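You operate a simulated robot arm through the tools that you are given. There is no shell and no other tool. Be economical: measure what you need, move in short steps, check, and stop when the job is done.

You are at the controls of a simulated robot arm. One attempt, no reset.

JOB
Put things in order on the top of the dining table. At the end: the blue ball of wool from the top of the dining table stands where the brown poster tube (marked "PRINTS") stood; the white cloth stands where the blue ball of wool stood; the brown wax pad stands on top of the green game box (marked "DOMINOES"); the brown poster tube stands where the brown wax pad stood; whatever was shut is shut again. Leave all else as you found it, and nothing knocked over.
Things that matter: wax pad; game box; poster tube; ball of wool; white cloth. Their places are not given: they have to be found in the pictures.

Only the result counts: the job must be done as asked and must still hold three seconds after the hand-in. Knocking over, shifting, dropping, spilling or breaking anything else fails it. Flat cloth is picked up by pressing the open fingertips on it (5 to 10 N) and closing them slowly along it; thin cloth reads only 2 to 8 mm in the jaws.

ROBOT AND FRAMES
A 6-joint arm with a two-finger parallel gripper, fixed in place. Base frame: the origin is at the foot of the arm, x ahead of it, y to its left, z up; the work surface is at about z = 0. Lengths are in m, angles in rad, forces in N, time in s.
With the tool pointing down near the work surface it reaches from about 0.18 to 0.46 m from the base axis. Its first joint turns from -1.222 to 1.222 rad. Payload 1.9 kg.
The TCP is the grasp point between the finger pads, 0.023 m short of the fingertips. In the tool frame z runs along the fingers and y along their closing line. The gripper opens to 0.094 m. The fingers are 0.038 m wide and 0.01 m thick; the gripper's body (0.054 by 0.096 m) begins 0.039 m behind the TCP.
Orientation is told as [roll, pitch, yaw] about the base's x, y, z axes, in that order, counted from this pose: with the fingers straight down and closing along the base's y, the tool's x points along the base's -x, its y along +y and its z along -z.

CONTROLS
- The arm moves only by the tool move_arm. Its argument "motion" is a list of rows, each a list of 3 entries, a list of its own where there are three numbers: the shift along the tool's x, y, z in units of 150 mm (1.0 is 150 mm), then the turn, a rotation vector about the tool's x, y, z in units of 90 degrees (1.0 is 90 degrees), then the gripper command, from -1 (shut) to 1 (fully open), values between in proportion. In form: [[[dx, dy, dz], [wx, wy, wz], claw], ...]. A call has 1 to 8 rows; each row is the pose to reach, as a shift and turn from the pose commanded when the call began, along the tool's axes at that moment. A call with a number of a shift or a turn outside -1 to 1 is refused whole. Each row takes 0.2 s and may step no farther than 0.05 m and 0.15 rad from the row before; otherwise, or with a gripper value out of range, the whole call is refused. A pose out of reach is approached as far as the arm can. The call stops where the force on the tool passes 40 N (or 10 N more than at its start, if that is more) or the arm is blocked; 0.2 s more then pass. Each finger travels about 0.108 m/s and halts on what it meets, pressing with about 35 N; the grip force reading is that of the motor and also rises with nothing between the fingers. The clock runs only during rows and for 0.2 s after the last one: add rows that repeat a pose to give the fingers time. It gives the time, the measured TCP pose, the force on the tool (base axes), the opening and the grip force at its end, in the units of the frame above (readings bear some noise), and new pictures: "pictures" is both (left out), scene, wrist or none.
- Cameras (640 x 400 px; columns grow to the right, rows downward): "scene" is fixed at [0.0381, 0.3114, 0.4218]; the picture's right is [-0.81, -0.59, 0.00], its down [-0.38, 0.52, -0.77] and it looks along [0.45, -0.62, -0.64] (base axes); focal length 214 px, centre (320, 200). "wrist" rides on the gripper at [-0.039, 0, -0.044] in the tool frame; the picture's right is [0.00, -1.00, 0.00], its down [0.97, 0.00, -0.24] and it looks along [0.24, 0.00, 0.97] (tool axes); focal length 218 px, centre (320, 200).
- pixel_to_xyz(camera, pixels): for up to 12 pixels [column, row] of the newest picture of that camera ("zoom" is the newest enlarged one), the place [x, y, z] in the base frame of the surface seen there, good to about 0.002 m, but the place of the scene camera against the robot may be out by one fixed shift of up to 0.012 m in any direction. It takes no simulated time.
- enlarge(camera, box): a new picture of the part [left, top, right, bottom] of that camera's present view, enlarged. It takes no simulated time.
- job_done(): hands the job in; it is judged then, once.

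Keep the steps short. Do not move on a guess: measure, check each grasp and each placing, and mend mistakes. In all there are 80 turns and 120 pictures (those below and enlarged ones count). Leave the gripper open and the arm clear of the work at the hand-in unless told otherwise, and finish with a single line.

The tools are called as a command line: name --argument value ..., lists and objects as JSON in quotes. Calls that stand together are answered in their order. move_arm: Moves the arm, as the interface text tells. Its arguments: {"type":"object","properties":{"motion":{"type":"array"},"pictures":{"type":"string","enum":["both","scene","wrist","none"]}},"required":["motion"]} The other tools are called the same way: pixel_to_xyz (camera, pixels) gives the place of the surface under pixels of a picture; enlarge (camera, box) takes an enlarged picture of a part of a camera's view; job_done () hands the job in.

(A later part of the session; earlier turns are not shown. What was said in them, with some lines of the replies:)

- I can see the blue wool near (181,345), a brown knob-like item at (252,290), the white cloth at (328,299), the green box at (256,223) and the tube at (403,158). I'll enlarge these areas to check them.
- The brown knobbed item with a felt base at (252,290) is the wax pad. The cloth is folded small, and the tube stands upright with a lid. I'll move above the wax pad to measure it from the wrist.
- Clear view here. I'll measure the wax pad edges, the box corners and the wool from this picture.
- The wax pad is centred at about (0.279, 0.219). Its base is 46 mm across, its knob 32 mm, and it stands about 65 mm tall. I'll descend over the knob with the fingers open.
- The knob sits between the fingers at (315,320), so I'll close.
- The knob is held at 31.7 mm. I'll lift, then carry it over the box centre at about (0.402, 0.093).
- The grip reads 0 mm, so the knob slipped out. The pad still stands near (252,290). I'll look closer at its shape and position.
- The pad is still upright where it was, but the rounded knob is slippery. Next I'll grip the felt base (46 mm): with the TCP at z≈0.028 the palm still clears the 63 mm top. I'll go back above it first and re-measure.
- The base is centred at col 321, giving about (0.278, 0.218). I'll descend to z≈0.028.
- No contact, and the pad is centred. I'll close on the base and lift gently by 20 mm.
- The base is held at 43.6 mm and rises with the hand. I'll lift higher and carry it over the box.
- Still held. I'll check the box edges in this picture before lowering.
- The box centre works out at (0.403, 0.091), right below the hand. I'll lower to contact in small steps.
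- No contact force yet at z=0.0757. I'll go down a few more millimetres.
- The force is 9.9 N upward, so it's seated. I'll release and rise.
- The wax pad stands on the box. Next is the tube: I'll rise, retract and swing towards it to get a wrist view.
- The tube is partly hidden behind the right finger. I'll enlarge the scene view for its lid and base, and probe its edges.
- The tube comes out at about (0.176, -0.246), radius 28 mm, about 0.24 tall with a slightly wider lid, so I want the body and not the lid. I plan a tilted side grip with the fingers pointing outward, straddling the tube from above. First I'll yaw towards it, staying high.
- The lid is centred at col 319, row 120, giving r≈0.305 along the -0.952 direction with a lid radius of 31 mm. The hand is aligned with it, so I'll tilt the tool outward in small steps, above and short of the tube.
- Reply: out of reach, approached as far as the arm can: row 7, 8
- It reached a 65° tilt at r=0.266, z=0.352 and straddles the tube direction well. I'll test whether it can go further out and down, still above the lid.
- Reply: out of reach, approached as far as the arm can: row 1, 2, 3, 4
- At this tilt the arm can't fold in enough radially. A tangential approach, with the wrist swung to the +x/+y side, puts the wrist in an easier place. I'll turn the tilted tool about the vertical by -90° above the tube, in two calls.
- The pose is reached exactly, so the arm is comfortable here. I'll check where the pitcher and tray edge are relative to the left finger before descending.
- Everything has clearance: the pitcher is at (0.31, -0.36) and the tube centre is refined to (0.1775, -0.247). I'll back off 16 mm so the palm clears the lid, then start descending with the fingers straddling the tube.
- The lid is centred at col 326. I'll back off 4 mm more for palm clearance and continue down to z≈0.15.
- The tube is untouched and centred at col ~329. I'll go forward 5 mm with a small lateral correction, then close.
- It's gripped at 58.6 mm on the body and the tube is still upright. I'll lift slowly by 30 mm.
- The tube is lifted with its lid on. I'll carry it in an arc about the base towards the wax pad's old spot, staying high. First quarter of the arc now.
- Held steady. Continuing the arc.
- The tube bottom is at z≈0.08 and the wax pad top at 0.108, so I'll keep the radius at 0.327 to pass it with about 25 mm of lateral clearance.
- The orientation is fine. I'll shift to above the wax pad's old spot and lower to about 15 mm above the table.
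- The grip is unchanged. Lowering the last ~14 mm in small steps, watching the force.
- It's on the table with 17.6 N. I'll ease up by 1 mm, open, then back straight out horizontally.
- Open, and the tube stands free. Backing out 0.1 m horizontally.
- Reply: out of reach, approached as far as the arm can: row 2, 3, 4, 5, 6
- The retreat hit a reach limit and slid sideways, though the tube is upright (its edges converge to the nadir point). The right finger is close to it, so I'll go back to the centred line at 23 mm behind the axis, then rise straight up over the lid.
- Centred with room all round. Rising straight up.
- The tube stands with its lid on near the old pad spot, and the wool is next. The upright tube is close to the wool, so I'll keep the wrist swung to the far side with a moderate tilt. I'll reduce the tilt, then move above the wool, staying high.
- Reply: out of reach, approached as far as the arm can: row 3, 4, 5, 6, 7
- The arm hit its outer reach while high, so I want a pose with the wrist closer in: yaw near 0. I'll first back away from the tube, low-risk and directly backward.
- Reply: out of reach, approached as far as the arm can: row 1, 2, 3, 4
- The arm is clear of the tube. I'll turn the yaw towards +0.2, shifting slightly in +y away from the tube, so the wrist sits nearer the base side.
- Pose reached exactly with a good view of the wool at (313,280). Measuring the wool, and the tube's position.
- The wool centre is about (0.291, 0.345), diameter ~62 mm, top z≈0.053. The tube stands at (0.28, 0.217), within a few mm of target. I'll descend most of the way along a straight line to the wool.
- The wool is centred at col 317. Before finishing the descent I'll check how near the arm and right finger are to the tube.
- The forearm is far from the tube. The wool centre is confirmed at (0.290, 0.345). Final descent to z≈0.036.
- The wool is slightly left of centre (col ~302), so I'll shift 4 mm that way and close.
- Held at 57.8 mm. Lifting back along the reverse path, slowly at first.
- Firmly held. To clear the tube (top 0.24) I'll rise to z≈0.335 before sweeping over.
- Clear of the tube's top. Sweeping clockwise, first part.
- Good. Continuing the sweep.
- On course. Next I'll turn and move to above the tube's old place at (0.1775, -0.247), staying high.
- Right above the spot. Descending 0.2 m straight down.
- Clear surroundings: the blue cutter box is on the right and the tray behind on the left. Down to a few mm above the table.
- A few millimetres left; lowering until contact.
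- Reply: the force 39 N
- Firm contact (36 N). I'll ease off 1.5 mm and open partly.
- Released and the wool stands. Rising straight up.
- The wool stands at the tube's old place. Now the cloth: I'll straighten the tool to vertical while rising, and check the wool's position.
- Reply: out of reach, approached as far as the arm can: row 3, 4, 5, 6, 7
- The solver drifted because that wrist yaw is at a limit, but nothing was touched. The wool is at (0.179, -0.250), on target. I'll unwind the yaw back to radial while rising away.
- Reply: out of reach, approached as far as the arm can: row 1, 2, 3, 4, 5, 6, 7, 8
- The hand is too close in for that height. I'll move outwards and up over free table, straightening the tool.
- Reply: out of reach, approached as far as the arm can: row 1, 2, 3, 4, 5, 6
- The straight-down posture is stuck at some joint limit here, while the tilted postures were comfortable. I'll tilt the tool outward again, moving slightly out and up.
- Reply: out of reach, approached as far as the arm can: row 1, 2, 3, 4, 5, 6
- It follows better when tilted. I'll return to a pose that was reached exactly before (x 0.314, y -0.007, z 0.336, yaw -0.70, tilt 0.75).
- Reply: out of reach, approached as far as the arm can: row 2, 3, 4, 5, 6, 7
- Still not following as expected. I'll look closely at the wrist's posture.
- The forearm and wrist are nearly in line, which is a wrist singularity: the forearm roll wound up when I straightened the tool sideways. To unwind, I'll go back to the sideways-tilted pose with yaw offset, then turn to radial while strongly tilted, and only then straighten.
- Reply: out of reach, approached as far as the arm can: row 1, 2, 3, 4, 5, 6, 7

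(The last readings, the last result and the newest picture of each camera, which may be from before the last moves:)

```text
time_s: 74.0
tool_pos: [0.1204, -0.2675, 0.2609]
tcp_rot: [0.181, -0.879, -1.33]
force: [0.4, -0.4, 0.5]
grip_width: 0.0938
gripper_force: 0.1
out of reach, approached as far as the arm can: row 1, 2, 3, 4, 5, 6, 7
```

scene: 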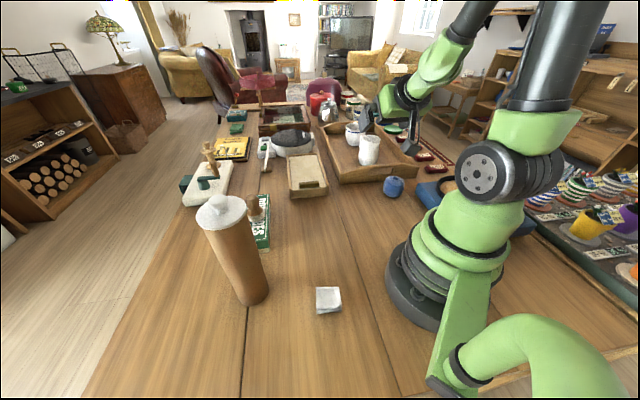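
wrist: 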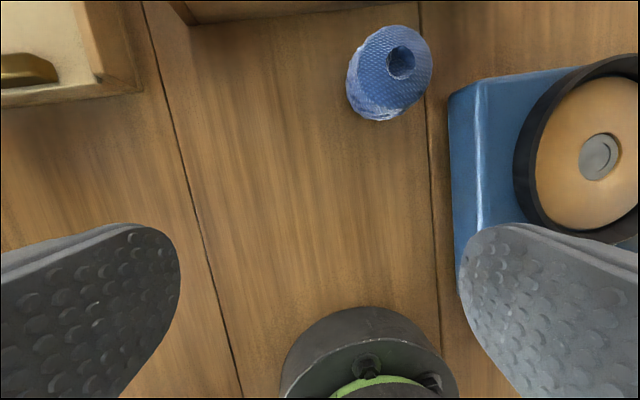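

The base has swung near its limit (azimuth -1.15) instead, so the unwinding must go the other way: yaw positive relative to the azimuth. I'll swing back, yawing the other way and staying high.

move_arm --motion '[[[0, 0.09, -0.058], [-0.049, 0.012, -0.054], 1], [[0, 0.18, -0.117], [-0.097, 0.024, -0.108], 1], [[0, 0.268, -0.175], [-0.146, 0.036, -0.162], 1], [[0, 0.357, -0.234], [-0.195, 0.047, -0.216], 1], [[0, 0.446, -0.292], [-0.244, 0.059, -0.27], 1], [[0, 0.536, -0.351], [-0.292, 0.071, -0.324], 1], [[0, 0.625, -0.409], [-0.341, 0.083, -0.378], 1], [[0, 0.625, -0.409], [-0.341, 0.083, -0.378], 1]]' --pictures "scene"

```text
time_s: 75.8
tool_pos: [0.1853, -0.1953, 0.3113]
tcp_rot: [0.027, -0.806, -0.414]
force: [0.1, 0.2, -1.6]
grip_width: 0.0938
gripper_force: 0.0
```

scene: 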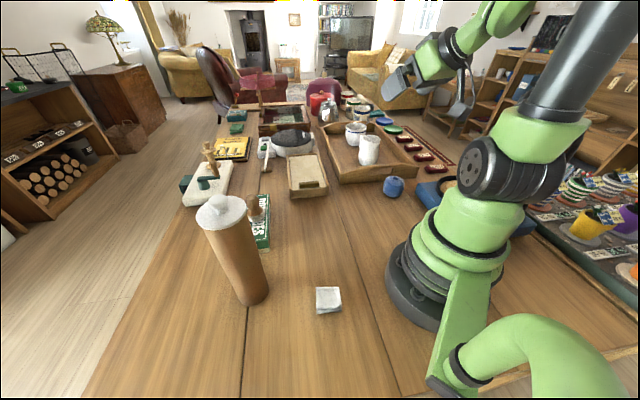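

That was reached exactly, so this is the right direction. Now straighten the tool here.

move_arm --motion '[[[0, 0, 0], [0.003, 0.0855, 0], 1], [[0, 0, 0], [0.006, 0.171, 0], 1], [[0, 0, 0], [0.009, 0.257, 0], 1], [[0, 0, 0], [0.012, 0.342, 0], 1], [[0, 0, 0], [0.015, 0.428, 0], 1], [[0, 0, 0], [0.017, 0.513, 0], 1], [[0, 0, 0], [0.017, 0.513, 0], 1]]' --pictures "none"

```text
time_s: 77.4
tool_pos: [0.1849, -0.1938, 0.3117]
tcp_rot: [-0.005, 0.001, -0.406]
force: [-0.3, 1.2, 0.4]
grip_width: 0.0942
gripper_force: 0.0
```

Vertical again and on target. Now swinging towards the cloth, staying high.

move_arm --motion '[[[-0.014, 0.242, 0], [0, 0, -0.064], 1], [[-0.028, 0.484, 0], [0, 0, -0.128], 1], [[-0.042, 0.725, 0], [0, 0, -0.191], 1], [[-0.056, 0.967, 0], [0, 0, -0.255], 1]]' --pictures "none"

move_arm --motion '[[[0, 0.25, 0], [0, 0, -0.06], 1], [[0.05, 0.5, 0.1], [0, 0, -0.12], 1], [[0.1, 0.75, 0.25], [0, 0, -0.18], 1], [[0.15, 0.95, 0.4], [0, 0, -0.255], 1], [[0.15, 0.95, 0.4], [0, 0, -0.255], 1]]' --pictures "none"

```text
time_s: 78.4
tool_pos: [0.248, -0.0662, 0.3094]
tcp_rot: [-0.006, 0.004, -0.004]
force: [-0.1, -0.2, -0.3]
grip_width: 0.0939
gripper_force: 0.0
```

```text
time_s: 79.6
tool_pos: [0.228, 0.0782, 0.2507]
tcp_rot: [-0.004, 0.005, 0.396]
force: [-0.2, -0.1, 0.4]
grip_width: 0.0942
gripper_force: 0.0
```

Next, above the cloth for a close look.

move_arm --motion '[[[0.035, 0.145, 0.15], [0, 0, 0], 1], [[0.07, 0.29, 0.3], [0, 0, 0], 1], [[0.105, 0.434, 0.45], [0, 0, 0], 1], [[0.141, 0.579, 0.6], [0, 0, 0], 1], [[0.141, 0.579, 0.6], [0, 0, 0], 1]]'

```text
time_s: 80.8
tool_pos: [0.1751, 0.1478, 0.1601]
tcp_rot: [-0.004, 0.005, 0.396]
force: [0.2, 0.8, -0.6]
grip_width: 0.0941
gripper_force: 0.0
```

scene: 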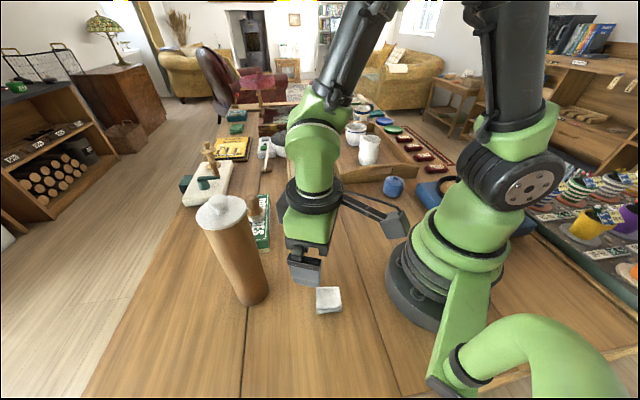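
wrist: 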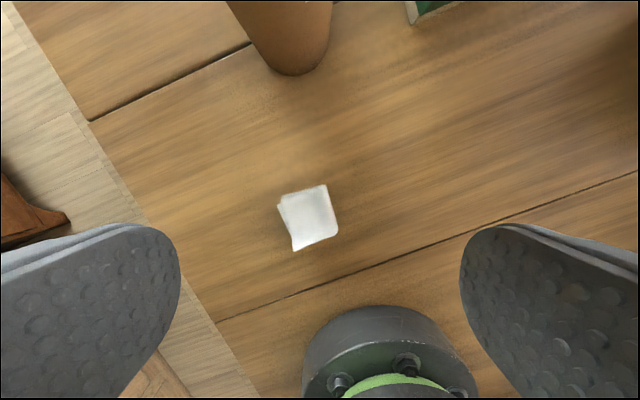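

Clear view of the cloth at (310,218). I'll enlarge it and measure.

enlarge --camera "wrist" --box '[262, 175, 358, 260]'

pixel_to_xyz --camera "wrist" --pixels '[[288, 200], [324, 187], [337, 233], [297, 248], [310, 218], [285, 210], [280, 203], [300, 245], [335, 215], [294, 235]]'

enlarge --camera "scene" --box '[300, 275, 360, 325]'

```text
4.71 times, centred on (310, 218) of wrist
```

zoom: 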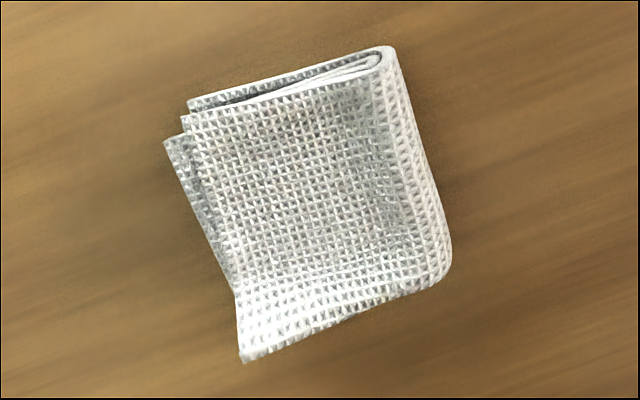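

```text
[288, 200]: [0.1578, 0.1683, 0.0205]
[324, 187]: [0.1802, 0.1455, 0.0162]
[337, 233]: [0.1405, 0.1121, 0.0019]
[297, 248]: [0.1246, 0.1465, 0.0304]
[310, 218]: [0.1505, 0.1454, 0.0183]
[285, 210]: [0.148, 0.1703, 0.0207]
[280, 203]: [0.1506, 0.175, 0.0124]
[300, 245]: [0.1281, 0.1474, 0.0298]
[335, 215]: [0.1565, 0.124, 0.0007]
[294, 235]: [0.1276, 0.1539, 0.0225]
```

```text
8.00 times, centred on (330, 300) of scene
```

zoom: 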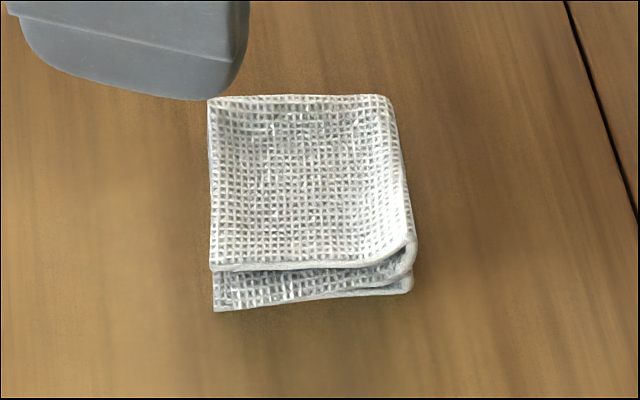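

The folded cloth is ~40×42 mm and ~18 mm high, centred at about (0.148, 0.1475), with its edges turned 16.5° from the gripper. I'll align and descend to just above it.

move_arm --motion '[[[0.167, 0.068, 0.1], [0, 0, -0.06], 1], [[0.167, 0.068, 0.3], [0, 0, -0.12], 1], [[0.167, 0.068, 0.5], [0, 0, -0.183], 1], [[0.167, 0.068, 0.7], [0, 0, -0.183], 1], [[0.167, 0.068, 0.7], [0, 0, -0.183], 1]]'

```text
time_s: 82.0
tool_pos: [0.1467, 0.1483, 0.0535]
tcp_rot: [-0.002, 0.005, 0.684]
force: [-0.3, 0.1, -0.1]
grip_width: 0.094
gripper_force: 0.1
```

scene: 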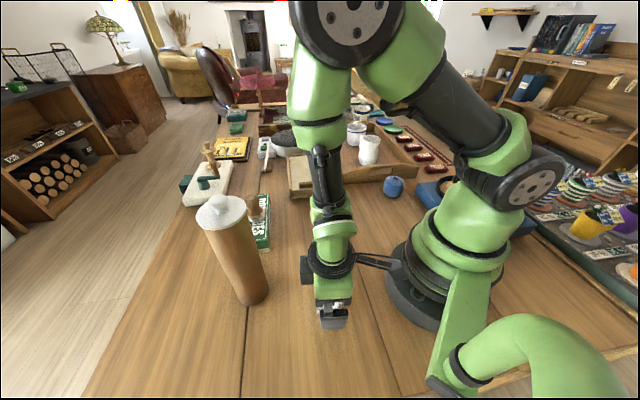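
wrist: 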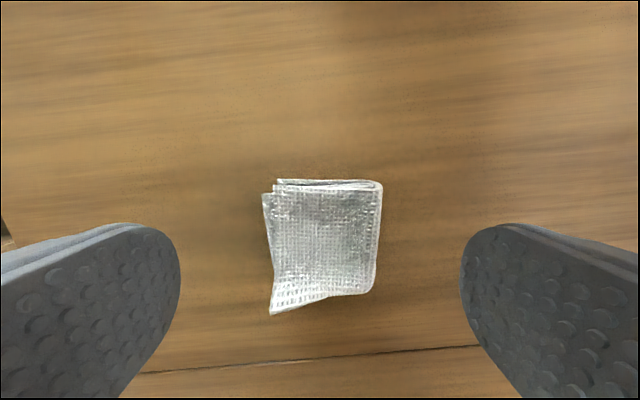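

Perfectly aligned and centred (col 322, row 240). Lowering so the fingertips are just above the table on both sides.

move_arm --motion '[[[0, 0, 0.1], [0, 0, 0], 1], [[0, 0, 0.16], [0, 0, 0], 1], [[0, 0, 0.185], [0, 0, 0], 1], [[0, 0, 0.185], [0, 0, 0], 1]]' --pictures "wrist"

```text
time_s: 83.0
tool_pos: [0.1455, 0.1472, 0.0273]
tcp_rot: [-0.001, 0.003, 0.683]
force: [-0.5, -0.2, -0.6]
grip_width: 0.0938
gripper_force: 0.2
```

wrist: 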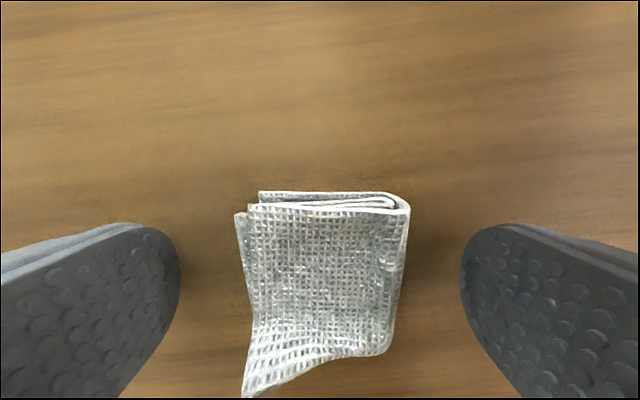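

No contact yet. I'll close slowly on the sides.

move_arm --motion '[[[0, 0, 0.005], [0, 0, 0], 0.5], [[0, 0, 0.005], [0, 0, 0], 0.1], [[0, 0, 0.005], [0, 0, 0], -0.05], [[0, 0, 0.005], [0, 0, 0], -0.2], [[0, 0, 0.005], [0, 0, 0], -0.3], [[0, 0, 0.005], [0, 0, 0], -0.3]]' --pictures "wrist"

```text
time_s: 84.4
tool_pos: [0.1473, 0.1475, 0.0255]
tcp_rot: [-0.002, 0.003, 0.684]
force: [-0.7, 0.2, 0.8]
grip_width: 0.0424
gripper_force: 34.6
```

wrist: 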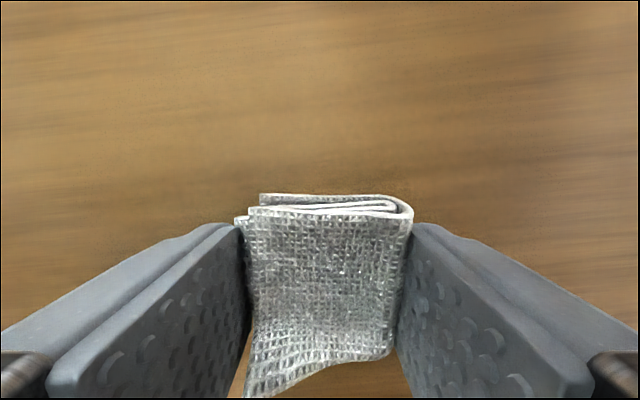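

It's firm: held at 42.4 mm with 34.6 N. Lifting a little to check.

move_arm --motion '[[[0, 0, -0.06], [0, 0, 0], -0.5], [[0, 0, -0.15], [0, 0, 0], -0.5], [[0, 0, -0.3], [0, 0, 0], -0.5], [[0, 0, -0.45], [0, 0, 0], -0.5], [[0, 0, -0.45], [0, 0, 0], -0.5]]'

```text
time_s: 85.6
tool_pos: [0.1468, 0.1477, 0.0957]
tcp_rot: [-0.001, 0.003, 0.684]
force: [0.2, 0.5, -1.1]
grip_width: 0.0423
gripper_force: 34.6
```

scene: 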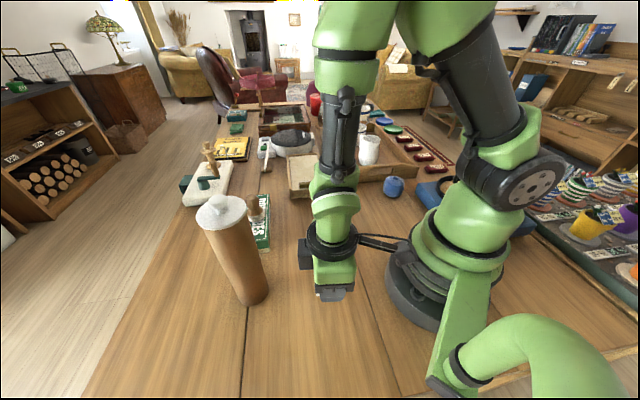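
wrist: 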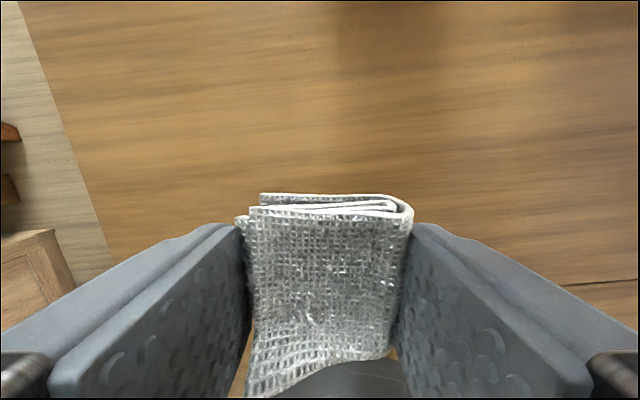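

Securely held. I'll carry it around the base side of the tube to an intermediate point at about (0.17, 0.28), z 0.15.

move_arm --motion '[[[-0.17, 0.146, -0.12], [0, 0, 0.037], -0.5], [[-0.34, 0.293, -0.24], [0, 0, 0.075], -0.5], [[-0.51, 0.439, -0.36], [0, 0, 0.112], -0.5], [[-0.675, 0.585, -0.36], [0, 0, 0.149], -0.5], [[-0.675, 0.585, -0.36], [0, 0, 0.149], -0.5]]'

```text
time_s: 86.8
tool_pos: [0.1692, 0.2802, 0.147]
tcp_rot: [-0.005, 0.005, 0.448]
force: [-0.1, -0.3, -0.2]
grip_width: 0.042
gripper_force: 34.7
```

scene: 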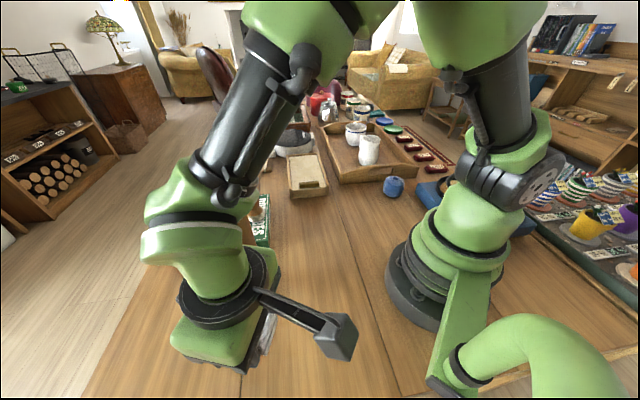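
wrist: 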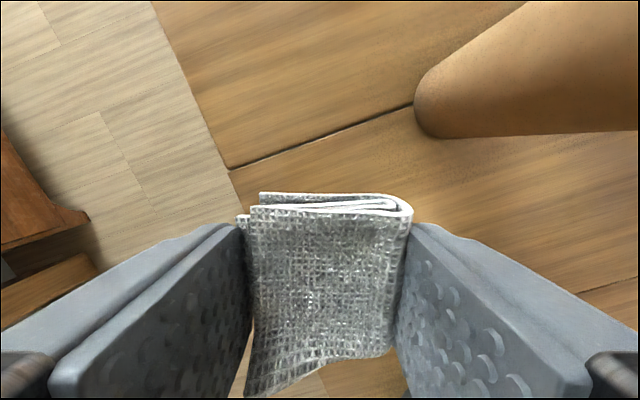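

The tube is well to the right. Next I'll apply a small outward tilt (0.4 rad) with a yaw adjustment while extending partway.

move_arm --motion '[[[-0.09, 0.012, 0], [0, -0.064, 0.032], -0.5], [[-0.18, 0.025, 0], [0, -0.128, 0.064], -0.5], [[-0.27, 0.038, 0], [0, -0.191, 0.095], -0.5], [[-0.357, 0.05, 0], [0, -0.255, 0.127], -0.5], [[-0.357, 0.05, 0], [0, -0.255, 0.127], -0.5]]' --pictures "none"

```text
time_s: 88.0
tool_pos: [0.2144, 0.3104, 0.148]
tcp_rot: [0.036, -0.397, 0.241]
force: [-0.5, -0.6, -0.2]
grip_width: 0.0422
gripper_force: 35.5
```

Good. Extending to above the wool's old place and down to z≈0.08, then I'll check clearances.

move_arm --motion '[[[-0.088, 0.034, 0.1], [0.008, 0, 0], -0.5], [[-0.175, 0.069, 0.25], [0.016, 0, 0], -0.5], [[-0.263, 0.103, 0.45], [0.023, 0, 0], -0.5], [[-0.263, 0.103, 0.602], [0.023, 0, 0], -0.5], [[-0.263, 0.103, 0.602], [0.023, 0, 0], -0.5]]'

```text
time_s: 89.2
tool_pos: [0.2789, 0.346, 0.0805]
tcp_rot: [0.002, -0.394, 0.241]
force: [0.4, 0.2, 0.4]
grip_width: 0.0415
gripper_force: 35.2
```

scene: 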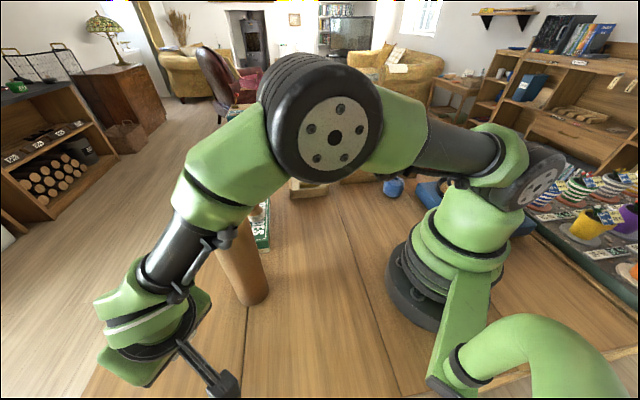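
wrist: 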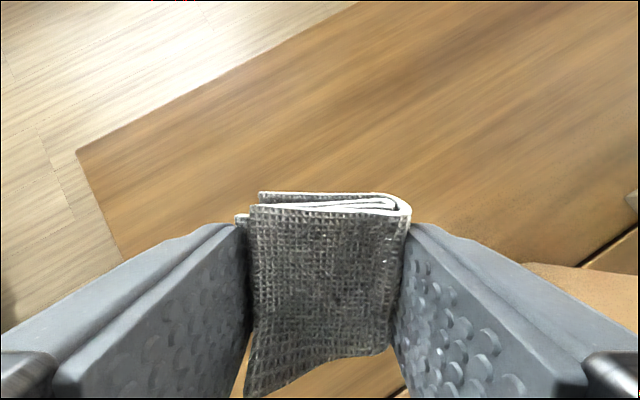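

The forearm passes in front of the tube in this view. I'll measure the gap before lowering.

pixel_to_xyz --camera "scene" --pixels '[[212, 245], [190, 235], [225, 222], [235, 205], [245, 180], [240, 265], [205, 285], [180, 260], [230, 236]]'

```text
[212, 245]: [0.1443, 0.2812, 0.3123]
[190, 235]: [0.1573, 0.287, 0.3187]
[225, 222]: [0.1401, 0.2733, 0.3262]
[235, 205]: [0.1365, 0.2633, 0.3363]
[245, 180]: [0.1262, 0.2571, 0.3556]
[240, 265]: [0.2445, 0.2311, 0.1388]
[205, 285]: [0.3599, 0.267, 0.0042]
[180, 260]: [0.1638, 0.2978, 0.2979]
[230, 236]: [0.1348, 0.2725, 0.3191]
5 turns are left
```

The forearm is at least 0.1 m from the tube. Only 5 turns remain, so I'll lower to contact height and release in one call.

move_arm --motion '[[[0.06, -0.015, 0.146], [0, 0, 0], -0.5], [[0.1, -0.02, 0.24], [0, 0, 0], -0.5], [[0.1225, -0.02, 0.292], [0, 0, 0], -0.5], [[0.1225, -0.02, 0.292], [0, 0, 0], -0.5], [[0.1225, -0.02, 0.292], [0, 0, 0], 0.1], [[0.1225, -0.02, 0.292], [0, 0, 0], 0.5], [[0.1225, -0.02, 0.292], [0, 0, 0], 0.8], [[0.1225, -0.02, 0.292], [0, 0, 0], 0.8]]' --pictures "wrist"

```text
time_s: 91.0
tool_pos: [0.281, 0.3427, 0.0319]
tcp_rot: [0.005, -0.395, 0.24]
force: [-0.1, 0.1, -0.3]
grip_width: 0.0848
gripper_force: 0.1
4 turns are left
```

wrist: 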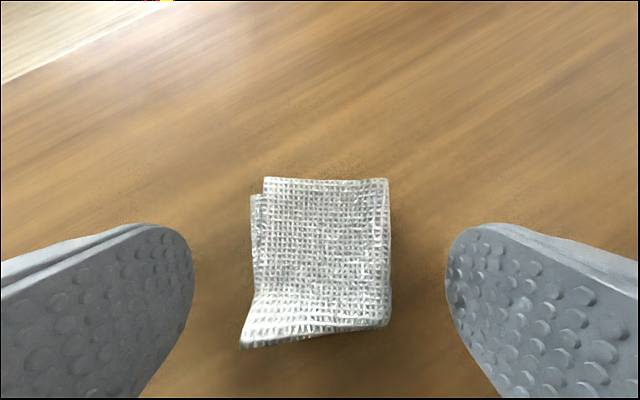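

Released, and the cloth lies flat. Now rising and backing clear.

move_arm --motion '[[[-0.065, 0, -0.15], [0, 0, 0], 0.8], [[-0.129, 0, -0.307], [0, 0, 0], 1], [[-0.12, 0, -0.45], [0, 0, 0], 1], [[-0.08, 0, -0.62], [0, 0, 0], 1], [[-0.038, 0, -0.78], [0, 0, 0], 1], [[-0.038, 0, -0.78], [0, 0, 0], 1]]'

pixel_to_xyz --camera "wrist" --pixels '[[320, 260], [320, 280], [320, 300], [300, 280], [340, 280]]'

```text
time_s: 92.4
tool_pos: [0.2432, 0.3322, 0.1411]
tcp_rot: [0.0, -0.395, 0.24]
force: [0.5, 0.2, -0.1]
grip_width: 0.0939
gripper_force: 0.0
```

scene: 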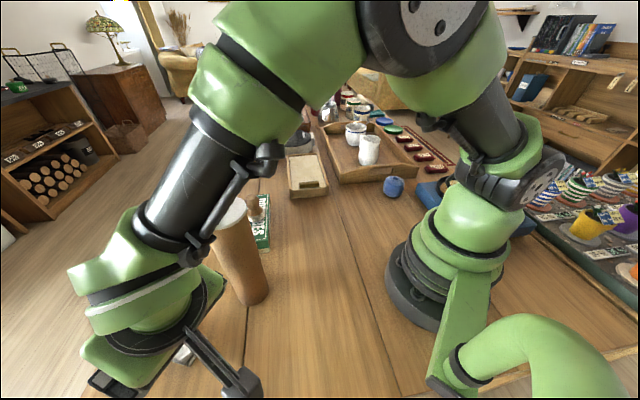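
wrist: 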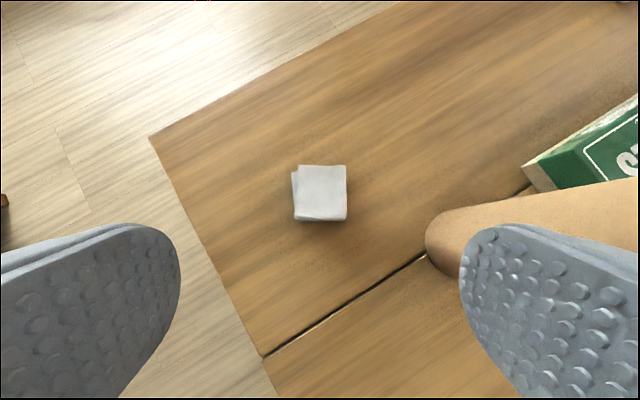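

```text
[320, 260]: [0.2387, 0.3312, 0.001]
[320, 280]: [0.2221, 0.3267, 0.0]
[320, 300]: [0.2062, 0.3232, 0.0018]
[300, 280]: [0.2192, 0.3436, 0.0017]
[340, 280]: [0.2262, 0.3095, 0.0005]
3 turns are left
```

The cloth lies flat at about (0.295, 0.345), where the wool was. The tube, wool and wax pad all stand, and the hand is open and clear, so I'm handing in.

job_done

```text
The job is handed in.
```

I handed the job in with the wax pad on the game box and the tube, wool and cloth each moved to their new places, all standing, with the tube's lid still on.
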